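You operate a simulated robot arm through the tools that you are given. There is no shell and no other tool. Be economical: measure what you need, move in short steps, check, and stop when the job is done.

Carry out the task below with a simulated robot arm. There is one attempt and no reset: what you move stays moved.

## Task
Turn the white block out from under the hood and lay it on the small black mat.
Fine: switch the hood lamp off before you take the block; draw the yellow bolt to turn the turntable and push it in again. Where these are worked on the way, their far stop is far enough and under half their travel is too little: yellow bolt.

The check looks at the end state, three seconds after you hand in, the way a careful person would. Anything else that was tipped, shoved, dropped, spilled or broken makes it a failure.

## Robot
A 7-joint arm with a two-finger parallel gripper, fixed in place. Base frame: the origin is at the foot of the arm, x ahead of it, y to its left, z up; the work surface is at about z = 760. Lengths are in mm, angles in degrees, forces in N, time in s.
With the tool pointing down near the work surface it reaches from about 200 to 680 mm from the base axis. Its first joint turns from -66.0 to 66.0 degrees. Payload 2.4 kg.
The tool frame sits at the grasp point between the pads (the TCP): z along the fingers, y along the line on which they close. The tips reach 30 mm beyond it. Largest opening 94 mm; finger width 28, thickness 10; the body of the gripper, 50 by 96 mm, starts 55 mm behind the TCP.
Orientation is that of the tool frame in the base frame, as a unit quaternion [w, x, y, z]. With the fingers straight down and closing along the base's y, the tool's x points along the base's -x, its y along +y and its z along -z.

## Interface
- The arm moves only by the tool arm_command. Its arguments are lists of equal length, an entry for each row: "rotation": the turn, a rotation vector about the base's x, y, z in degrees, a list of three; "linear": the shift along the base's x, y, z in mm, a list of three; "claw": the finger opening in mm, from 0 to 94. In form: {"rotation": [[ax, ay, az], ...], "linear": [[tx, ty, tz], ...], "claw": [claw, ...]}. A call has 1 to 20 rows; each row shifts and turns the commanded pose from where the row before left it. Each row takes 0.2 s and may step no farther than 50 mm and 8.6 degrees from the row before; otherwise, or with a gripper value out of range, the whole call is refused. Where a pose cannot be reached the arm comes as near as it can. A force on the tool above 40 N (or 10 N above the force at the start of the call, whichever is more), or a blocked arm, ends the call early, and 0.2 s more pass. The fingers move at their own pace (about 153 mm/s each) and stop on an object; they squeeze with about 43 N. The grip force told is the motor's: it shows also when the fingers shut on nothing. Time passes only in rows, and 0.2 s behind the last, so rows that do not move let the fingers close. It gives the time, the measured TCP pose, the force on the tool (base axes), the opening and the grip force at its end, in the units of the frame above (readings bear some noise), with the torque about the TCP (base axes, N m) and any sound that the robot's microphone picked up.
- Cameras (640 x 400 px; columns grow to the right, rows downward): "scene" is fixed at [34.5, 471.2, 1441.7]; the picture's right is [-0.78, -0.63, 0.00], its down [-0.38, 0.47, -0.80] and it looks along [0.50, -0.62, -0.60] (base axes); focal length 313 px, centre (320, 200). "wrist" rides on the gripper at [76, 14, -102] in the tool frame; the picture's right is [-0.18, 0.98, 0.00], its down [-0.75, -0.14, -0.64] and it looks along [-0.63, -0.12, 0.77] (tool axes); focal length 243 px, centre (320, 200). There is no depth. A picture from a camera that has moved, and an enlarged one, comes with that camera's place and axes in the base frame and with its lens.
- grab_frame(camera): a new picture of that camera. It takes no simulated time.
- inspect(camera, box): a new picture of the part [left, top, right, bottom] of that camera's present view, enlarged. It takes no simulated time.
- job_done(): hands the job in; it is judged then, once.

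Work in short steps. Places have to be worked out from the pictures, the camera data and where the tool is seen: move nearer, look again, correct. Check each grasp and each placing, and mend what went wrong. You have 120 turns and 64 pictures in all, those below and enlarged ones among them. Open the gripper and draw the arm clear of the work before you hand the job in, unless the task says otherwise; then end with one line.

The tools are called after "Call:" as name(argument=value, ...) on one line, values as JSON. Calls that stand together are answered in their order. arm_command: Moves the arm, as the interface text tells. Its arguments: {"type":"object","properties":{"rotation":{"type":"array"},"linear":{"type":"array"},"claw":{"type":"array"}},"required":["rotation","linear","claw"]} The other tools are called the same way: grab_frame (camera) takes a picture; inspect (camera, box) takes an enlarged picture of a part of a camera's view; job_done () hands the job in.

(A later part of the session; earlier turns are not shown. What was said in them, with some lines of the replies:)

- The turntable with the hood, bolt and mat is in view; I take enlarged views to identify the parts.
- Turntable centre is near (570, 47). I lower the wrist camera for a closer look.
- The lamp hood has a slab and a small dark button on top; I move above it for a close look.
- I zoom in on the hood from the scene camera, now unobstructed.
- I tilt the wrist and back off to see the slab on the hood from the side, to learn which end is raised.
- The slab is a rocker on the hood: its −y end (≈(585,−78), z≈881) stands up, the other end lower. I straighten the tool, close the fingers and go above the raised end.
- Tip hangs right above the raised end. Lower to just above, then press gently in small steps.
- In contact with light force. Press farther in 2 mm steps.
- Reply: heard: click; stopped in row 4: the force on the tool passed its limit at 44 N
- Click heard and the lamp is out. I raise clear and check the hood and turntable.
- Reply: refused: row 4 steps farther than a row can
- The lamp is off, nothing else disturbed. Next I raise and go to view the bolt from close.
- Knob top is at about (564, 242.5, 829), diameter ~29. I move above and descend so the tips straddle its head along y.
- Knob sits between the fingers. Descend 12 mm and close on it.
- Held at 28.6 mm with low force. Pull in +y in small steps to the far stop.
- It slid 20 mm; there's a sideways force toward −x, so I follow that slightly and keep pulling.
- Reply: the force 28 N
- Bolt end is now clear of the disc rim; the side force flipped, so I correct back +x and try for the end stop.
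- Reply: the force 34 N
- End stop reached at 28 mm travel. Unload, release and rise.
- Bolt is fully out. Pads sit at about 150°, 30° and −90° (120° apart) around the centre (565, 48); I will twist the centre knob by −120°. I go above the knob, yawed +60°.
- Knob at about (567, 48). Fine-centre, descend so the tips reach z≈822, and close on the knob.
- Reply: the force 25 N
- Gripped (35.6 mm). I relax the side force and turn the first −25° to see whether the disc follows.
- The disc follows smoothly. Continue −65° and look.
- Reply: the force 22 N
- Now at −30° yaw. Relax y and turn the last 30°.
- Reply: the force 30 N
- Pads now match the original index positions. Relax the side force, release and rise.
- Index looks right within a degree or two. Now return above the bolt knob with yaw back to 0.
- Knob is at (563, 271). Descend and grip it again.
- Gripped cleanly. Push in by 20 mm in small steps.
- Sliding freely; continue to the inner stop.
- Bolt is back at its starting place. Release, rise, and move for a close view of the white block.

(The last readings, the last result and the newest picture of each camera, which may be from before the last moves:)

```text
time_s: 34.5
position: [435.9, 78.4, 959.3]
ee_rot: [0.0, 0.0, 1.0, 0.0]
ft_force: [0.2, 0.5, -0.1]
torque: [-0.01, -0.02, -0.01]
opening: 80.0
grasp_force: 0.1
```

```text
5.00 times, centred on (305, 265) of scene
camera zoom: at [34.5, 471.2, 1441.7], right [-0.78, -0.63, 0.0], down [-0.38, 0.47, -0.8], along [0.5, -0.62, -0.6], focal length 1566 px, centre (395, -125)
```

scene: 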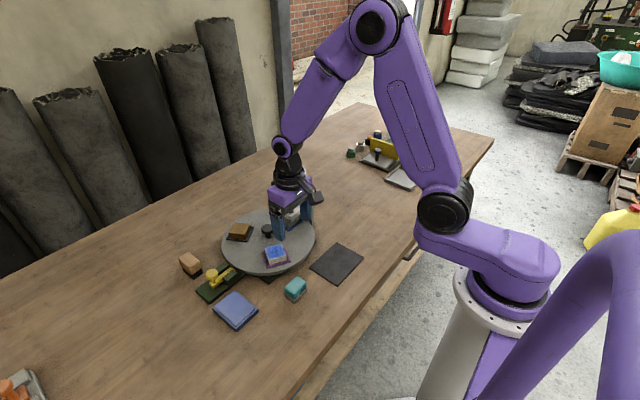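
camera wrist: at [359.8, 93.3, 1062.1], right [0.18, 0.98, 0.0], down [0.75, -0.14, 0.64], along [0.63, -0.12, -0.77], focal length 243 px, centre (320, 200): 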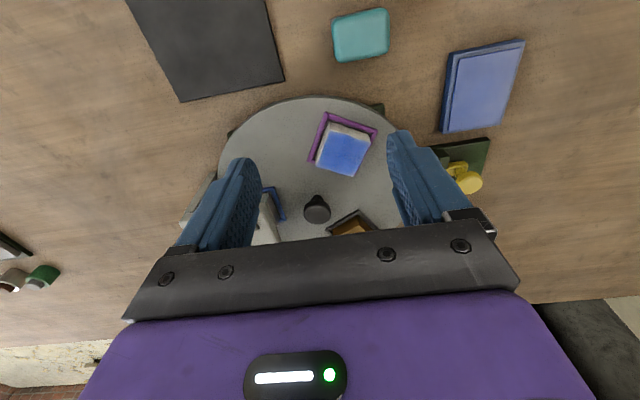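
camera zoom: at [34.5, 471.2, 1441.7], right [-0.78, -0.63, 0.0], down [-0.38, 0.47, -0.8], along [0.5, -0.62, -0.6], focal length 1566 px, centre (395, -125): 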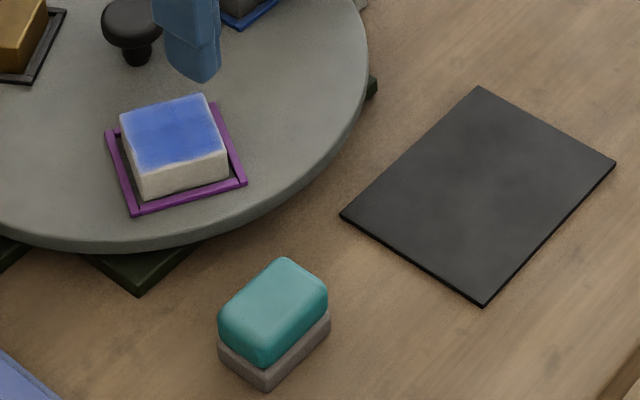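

White block's top is centred near (490.5, 92.5), z≈831, ~44 mm square, sides at 62°/−28°. The mat centre is near (375, −30), axis-aligned. I go above the block with yaw −28°.

Call:
arm_command(rotation=[[0, 0, -7], [0, 0, -7], [0, 0, -7], [0, 0, -7], [0, 0, 0]], linear=[[14, 3.5, -5], [14, 3.5, -10], [14, 3.5, -20], [12.5, 3.5, -24], [0, 0, 0]], claw=[72, 72, 72, 72, 72])

Call:
grab_frame(camera="wrist")

Call:
inspect(camera="scene", box=[225, 190, 345, 280])

```text
time_s: 35.6
position: [488.9, 96.1, 900.5]
ee_rot: [0.001, 0.243, 0.97, -0.001]
ft_force: [0.4, 0.5, -0.3]
torque: [-0.02, -0.03, -0.02]
opening: 72.0
grasp_force: 0.0
```

```text
21 pictures are left
camera wrist: at [428.5, 144.8, 1003.4], right [0.63, 0.78, 0.0], down [0.6, -0.48, 0.64], along [0.5, -0.4, -0.77], focal length 243 px, centre (320, 200)
```

wrist: 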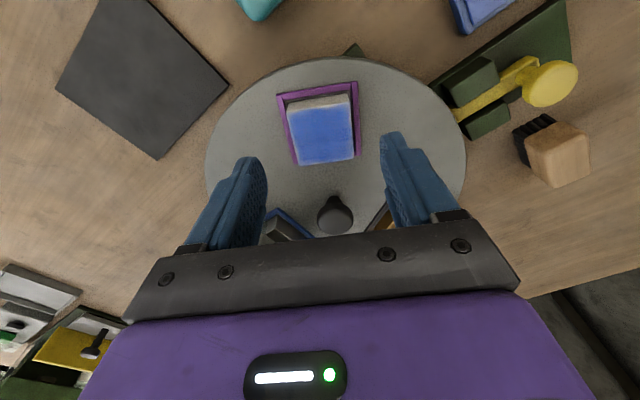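

```text
4.44 times, centred on (285, 235) of scene
camera zoom: at [34.5, 471.2, 1441.7], right [-0.78, -0.63, 0.0], down [-0.38, 0.47, -0.8], along [0.5, -0.62, -0.6], focal length 1392 px, centre (476, 44)
```

zoom: 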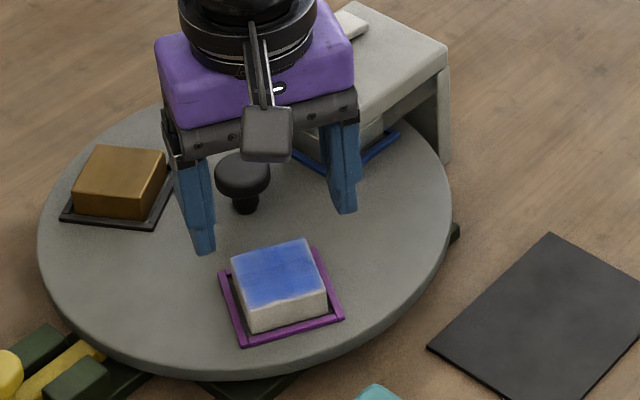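

Block centre (490.3, 95.5), aligned with the fingers. Descend so tips are at z≈815 and close.

Call:
arm_command(rotation=[[0, 0, 0], [0, 0, 0], [0, 0, 0], [0, 0, 0], [0, 0, 0], [0, 0, 0]], linear=[[1.5, -0.5, -30], [0, 0, -15], [0, 0, -10], [0, 0, 0], [0, 0, 0], [0, 0, 0]], claw=[72, 72, 72, 60, 50, 50])

Call:
inspect(camera="scene", box=[225, 190, 345, 280])

Call:
grab_frame(camera="wrist")

```text
time_s: 37.0
position: [489.0, 95.2, 846.5]
ee_rot: [0.001, 0.242, 0.97, 0.0]
ft_force: [1.6, -0.3, 0.6]
torque: [0.0, -0.02, 0.01]
opening: 50.1
grasp_force: 0.1
```

```text
4.44 times, centred on (285, 235) of scene
camera zoom: at [34.5, 471.2, 1441.7], right [-0.78, -0.63, 0.0], down [-0.38, 0.47, -0.8], along [0.5, -0.62, -0.6], focal length 1392 px, centre (476, 44)
```

zoom: 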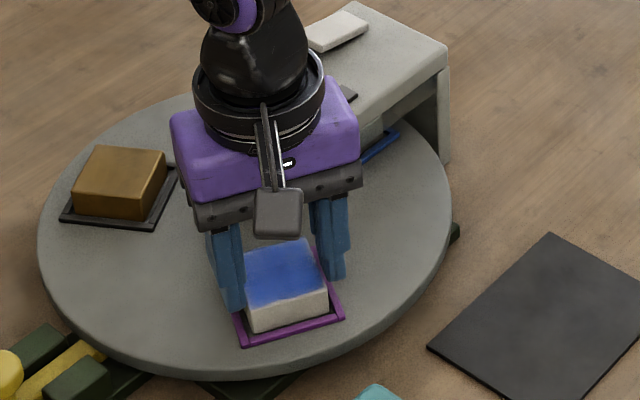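

```text
18 pictures are left
camera wrist: at [429.6, 142.7, 949.5], right [0.62, 0.78, 0.0], down [0.6, -0.48, 0.64], along [0.5, -0.4, -0.77], focal length 243 px, centre (320, 200)
```

wrist: 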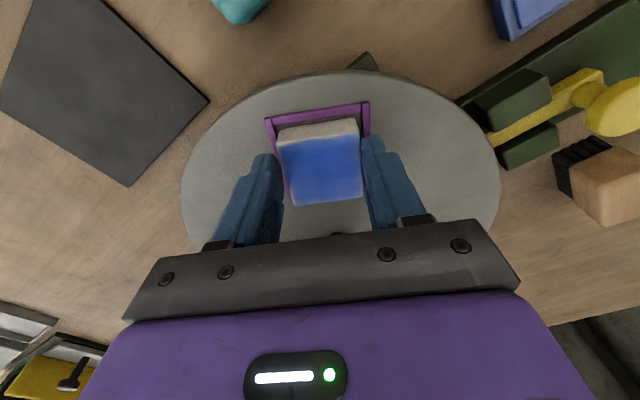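

Fingers straddle the block with even gaps. Lower 2 mm more and close.

Call:
arm_command(rotation=[[0, 0, 0], [0, 0, 0], [0, 0, 0], [0, 0, 0]], linear=[[0, 0, -2.5], [0, 0, 0], [0, 0, 0], [0, 0, 0]], claw=[50, 45, 35, 35])

```text
time_s: 38.0
position: [490.0, 93.5, 844.6]
ee_rot: [0.001, 0.242, 0.97, -0.001]
ft_force: [0.3, 0.6, 9.0]
torque: [-0.04, 0.08, -0.01]
opening: 47.6
grasp_force: 43.0
```

Gripped at 47.6 mm. Lift in small steps and look.

Call:
arm_command(rotation=[[0, 0, 0], [0, 0, 0], [0, 0, 0], [0, 0, 0], [0, 0, 0]], linear=[[0, 0, 2], [0, 0, 5], [0, 0, 10], [0, 0, 15], [0, 0, 0]], claw=[35, 35, 35, 35, 35])

Call:
inspect(camera="scene", box=[225, 190, 345, 280])

```text
time_s: 39.2
position: [489.4, 93.2, 876.1]
ee_rot: [0.0, 0.242, 0.97, 0.001]
ft_force: [0.1, -0.2, -3.0]
torque: [0.0, -0.01, -0.03]
opening: 47.4
grasp_force: 42.9
```

```text
4.44 times, centred on (285, 235) of scene
camera zoom: at [34.6, 471.2, 1441.7], right [-0.78, -0.63, 0.0], down [-0.38, 0.47, -0.8], along [0.5, -0.62, -0.6], focal length 1392 px, centre (476, 44)
```

zoom: 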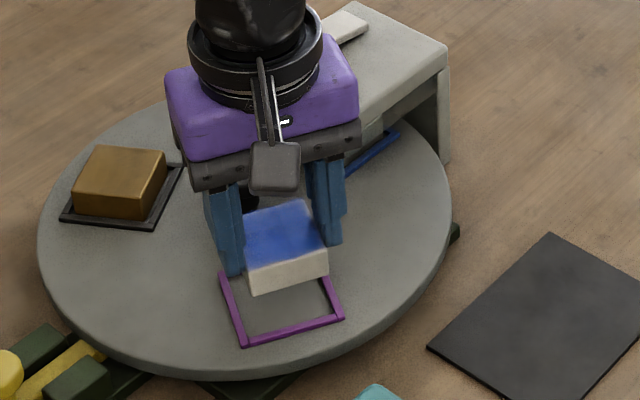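

The block is held level; only the purple frame remains on the disc. Carry it above the mat, turning back to yaw 0.

Call:
arm_command(rotation=[[0, 0, 0], [0, 0, 5.6], [0, 0, 5.6], [0, 0, 5.6], [0, 0, 5.6], [0, 0, 5.7], [0, 0, 0]], linear=[[0, 0, 25], [-22.9, -24.6, 0], [-22.9, -24.6, 0], [-22.9, -24.6, 0], [-22.9, -24.6, 0], [-22.9, -24.6, 0], [0, 0, 0]], claw=[35, 35, 35, 35, 35, 35, 35])

Call:
grab_frame(camera="wrist")

Call:
inspect(camera="scene", box=[260, 190, 400, 300])

```text
time_s: 40.9
position: [375.1, -29.9, 899.6]
ee_rot: [0.0, -0.002, 1.0, 0.0]
ft_force: [-0.1, -0.3, -3.7]
torque: [-0.03, 0.04, 0.02]
opening: 47.2
grasp_force: 43.2
```

```text
16 pictures are left
camera wrist: at [298.2, -14.4, 1003.2], right [0.18, 0.98, 0.0], down [0.75, -0.14, 0.64], along [0.63, -0.12, -0.77], focal length 243 px, centre (320, 200)
```

wrist: 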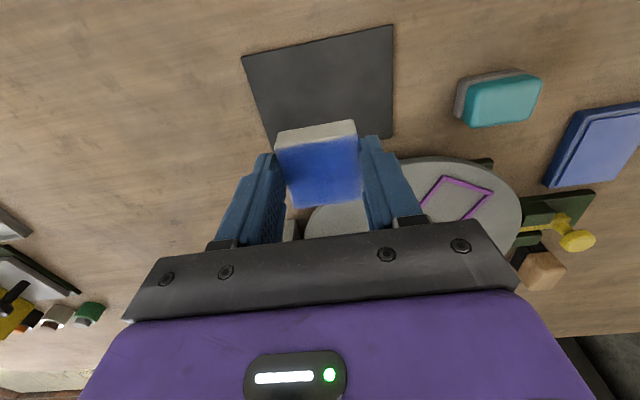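

```text
3.64 times, centred on (330, 245) of scene
camera zoom: at [34.6, 471.2, 1441.7], right [-0.78, -0.63, 0.0], down [-0.38, 0.47, -0.8], along [0.5, -0.62, -0.6], focal length 1139 px, centre (284, 36)
```

zoom: 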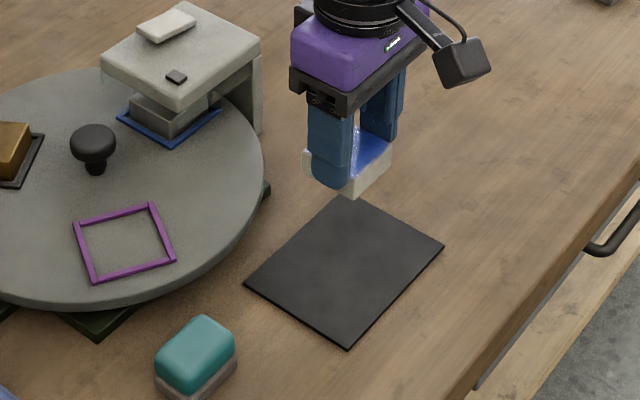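

Block is over the mat centre (≈(374, −27)). Descend to just above, then slowly until contact.

Call:
arm_command(rotation=[[0, 0, 0], [0, 0, 0], [0, 0, 0], [0, 0, 0]], linear=[[0, 2, -40], [0, 0, -30], [0, 0, -17], [0, 0, 0]], claw=[35, 35, 35, 35])

Call:
inspect(camera="scene", box=[290, 220, 380, 290])

```text
time_s: 41.9
position: [374.3, -28.9, 813.6]
ee_rot: [0.001, -0.002, 1.0, 0.0]
ft_force: [-0.1, 0.9, -3.5]
torque: [0.01, 0.03, -0.02]
opening: 47.6
grasp_force: 43.0
```

```text
5.71 times, centred on (335, 255) of scene
camera zoom: at [34.6, 471.2, 1441.7], right [-0.78, -0.63, 0.0], down [-0.38, 0.47, -0.8], along [0.5, -0.62, -0.6], focal length 1790 px, centre (234, -114)
```

zoom: 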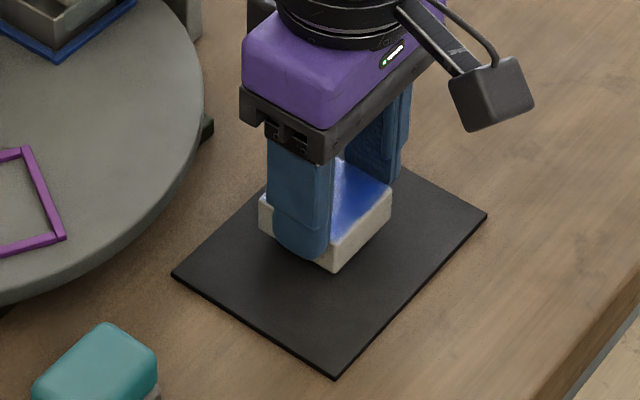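

Still hanging free (−3.5 N). Lower in 2 mm steps, watching for contact.

Call:
arm_command(rotation=[[0, 0, 0], [0, 0, 0], [0, 0, 0], [0, 0, 0]], linear=[[0, 0, -3], [0, 0, -2], [0, 0, -2], [0, 0, 0]], claw=[35, 35, 35, 35])

```text
time_s: 42.9
position: [374.9, -27.7, 807.3]
ee_rot: [0.001, -0.001, 1.0, 0.0]
ft_force: [-1.0, 0.7, 3.8]
torque: [0.13, -0.11, 0.05]
opening: 47.5
grasp_force: 43.6
```

Contact felt at z≈807. Open gradually and check before rising.

Call:
arm_command(rotation=[[0, 0, 0], [0, 0, 0], [0, 0, 0], [0, 0, 0], [0, 0, 0], [0, 0, 0]], linear=[[0, 0, -0.5], [0, 0, 0], [0, 0, 0], [0, 0, 20], [0, 0, 40], [0, 0, 45]], claw=[46, 52, 66, 66, 66, 66])

Call:
inspect(camera="scene", box=[290, 220, 380, 290])

```text
time_s: 44.2
position: [375.3, -29.3, 911.8]
ee_rot: [-0.001, -0.001, 1.0, -0.001]
ft_force: [-0.1, 0.4, 0.3]
torque: [0.02, 0.03, 0.02]
opening: 66.0
grasp_force: 0.1
```

```text
5.71 times, centred on (335, 255) of scene
camera zoom: at [34.5, 471.2, 1441.7], right [-0.78, -0.63, 0.0], down [-0.38, 0.47, -0.8], along [0.5, -0.62, -0.6], focal length 1790 px, centre (234, -114)
```

zoom: 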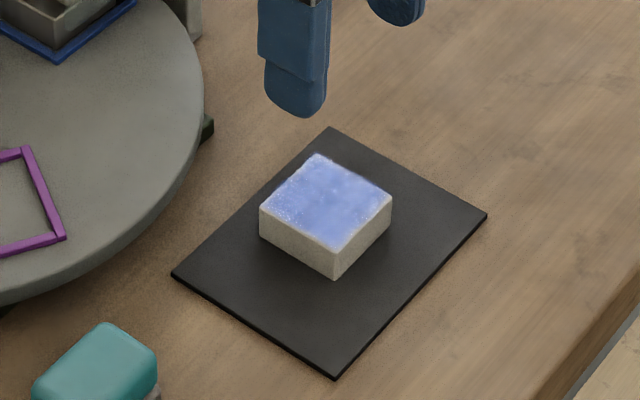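

The block lies flat in the middle of the mat. I draw the arm up and away and check the whole scene.

Call:
arm_command(rotation=[[0, 0, 0], [0, 0, 0], [0, 0, 0], [0, 0, 0], [0, 0, 0]], linear=[[0, 0, 45], [0, 0, 45], [0, -10, 45], [0, -40, 20], [0, -40, 0]], claw=[66, 80, 94, 94, 94])

Call:
grab_frame(camera="scene")

Call:
inspect(camera="scene", box=[170, 180, 370, 320])

```text
time_s: 45.5
position: [376.2, -118.2, 1066.5]
ee_rot: [-0.001, -0.001, 1.0, 0.001]
ft_force: [-0.1, 0.3, 0.5]
torque: [0.0, -0.01, -0.01]
opening: 94.1
grasp_force: 0.1
```

```text
12 pictures are left
```

scene: 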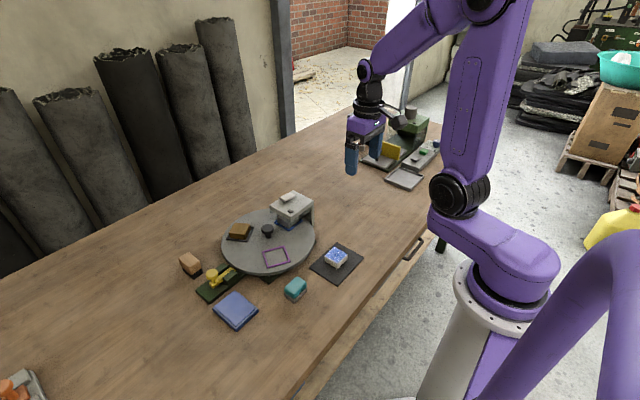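

```text
2.86 times, centred on (270, 250) of scene
camera zoom: at [34.5, 471.2, 1441.7], right [-0.78, -0.63, 0.0], down [-0.38, 0.47, -0.8], along [0.5, -0.62, -0.6], focal length 895 px, centre (463, 57)
```

zoom: 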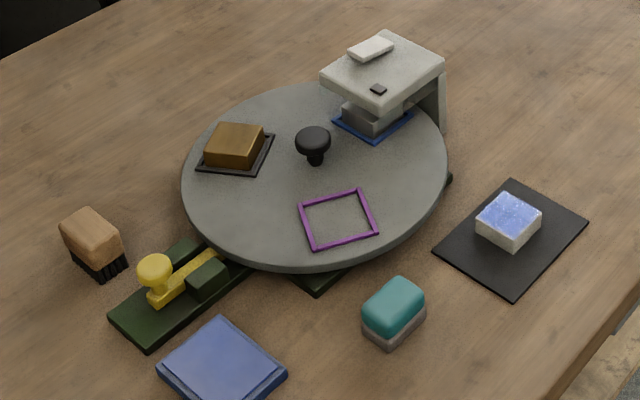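

The lamp is off, the bolt is in, the block is on the mat and nothing else has been disturbed. Handing in.

Call:
job_done()

```text
The job is handed in.
```

The white block is lying flat on the black mat. I switched the hood lamp off before taking it, turned the turntable 120° with the yellow bolt drawn, pushed the bolt fully back in, and left the arm clear with the gripper open.
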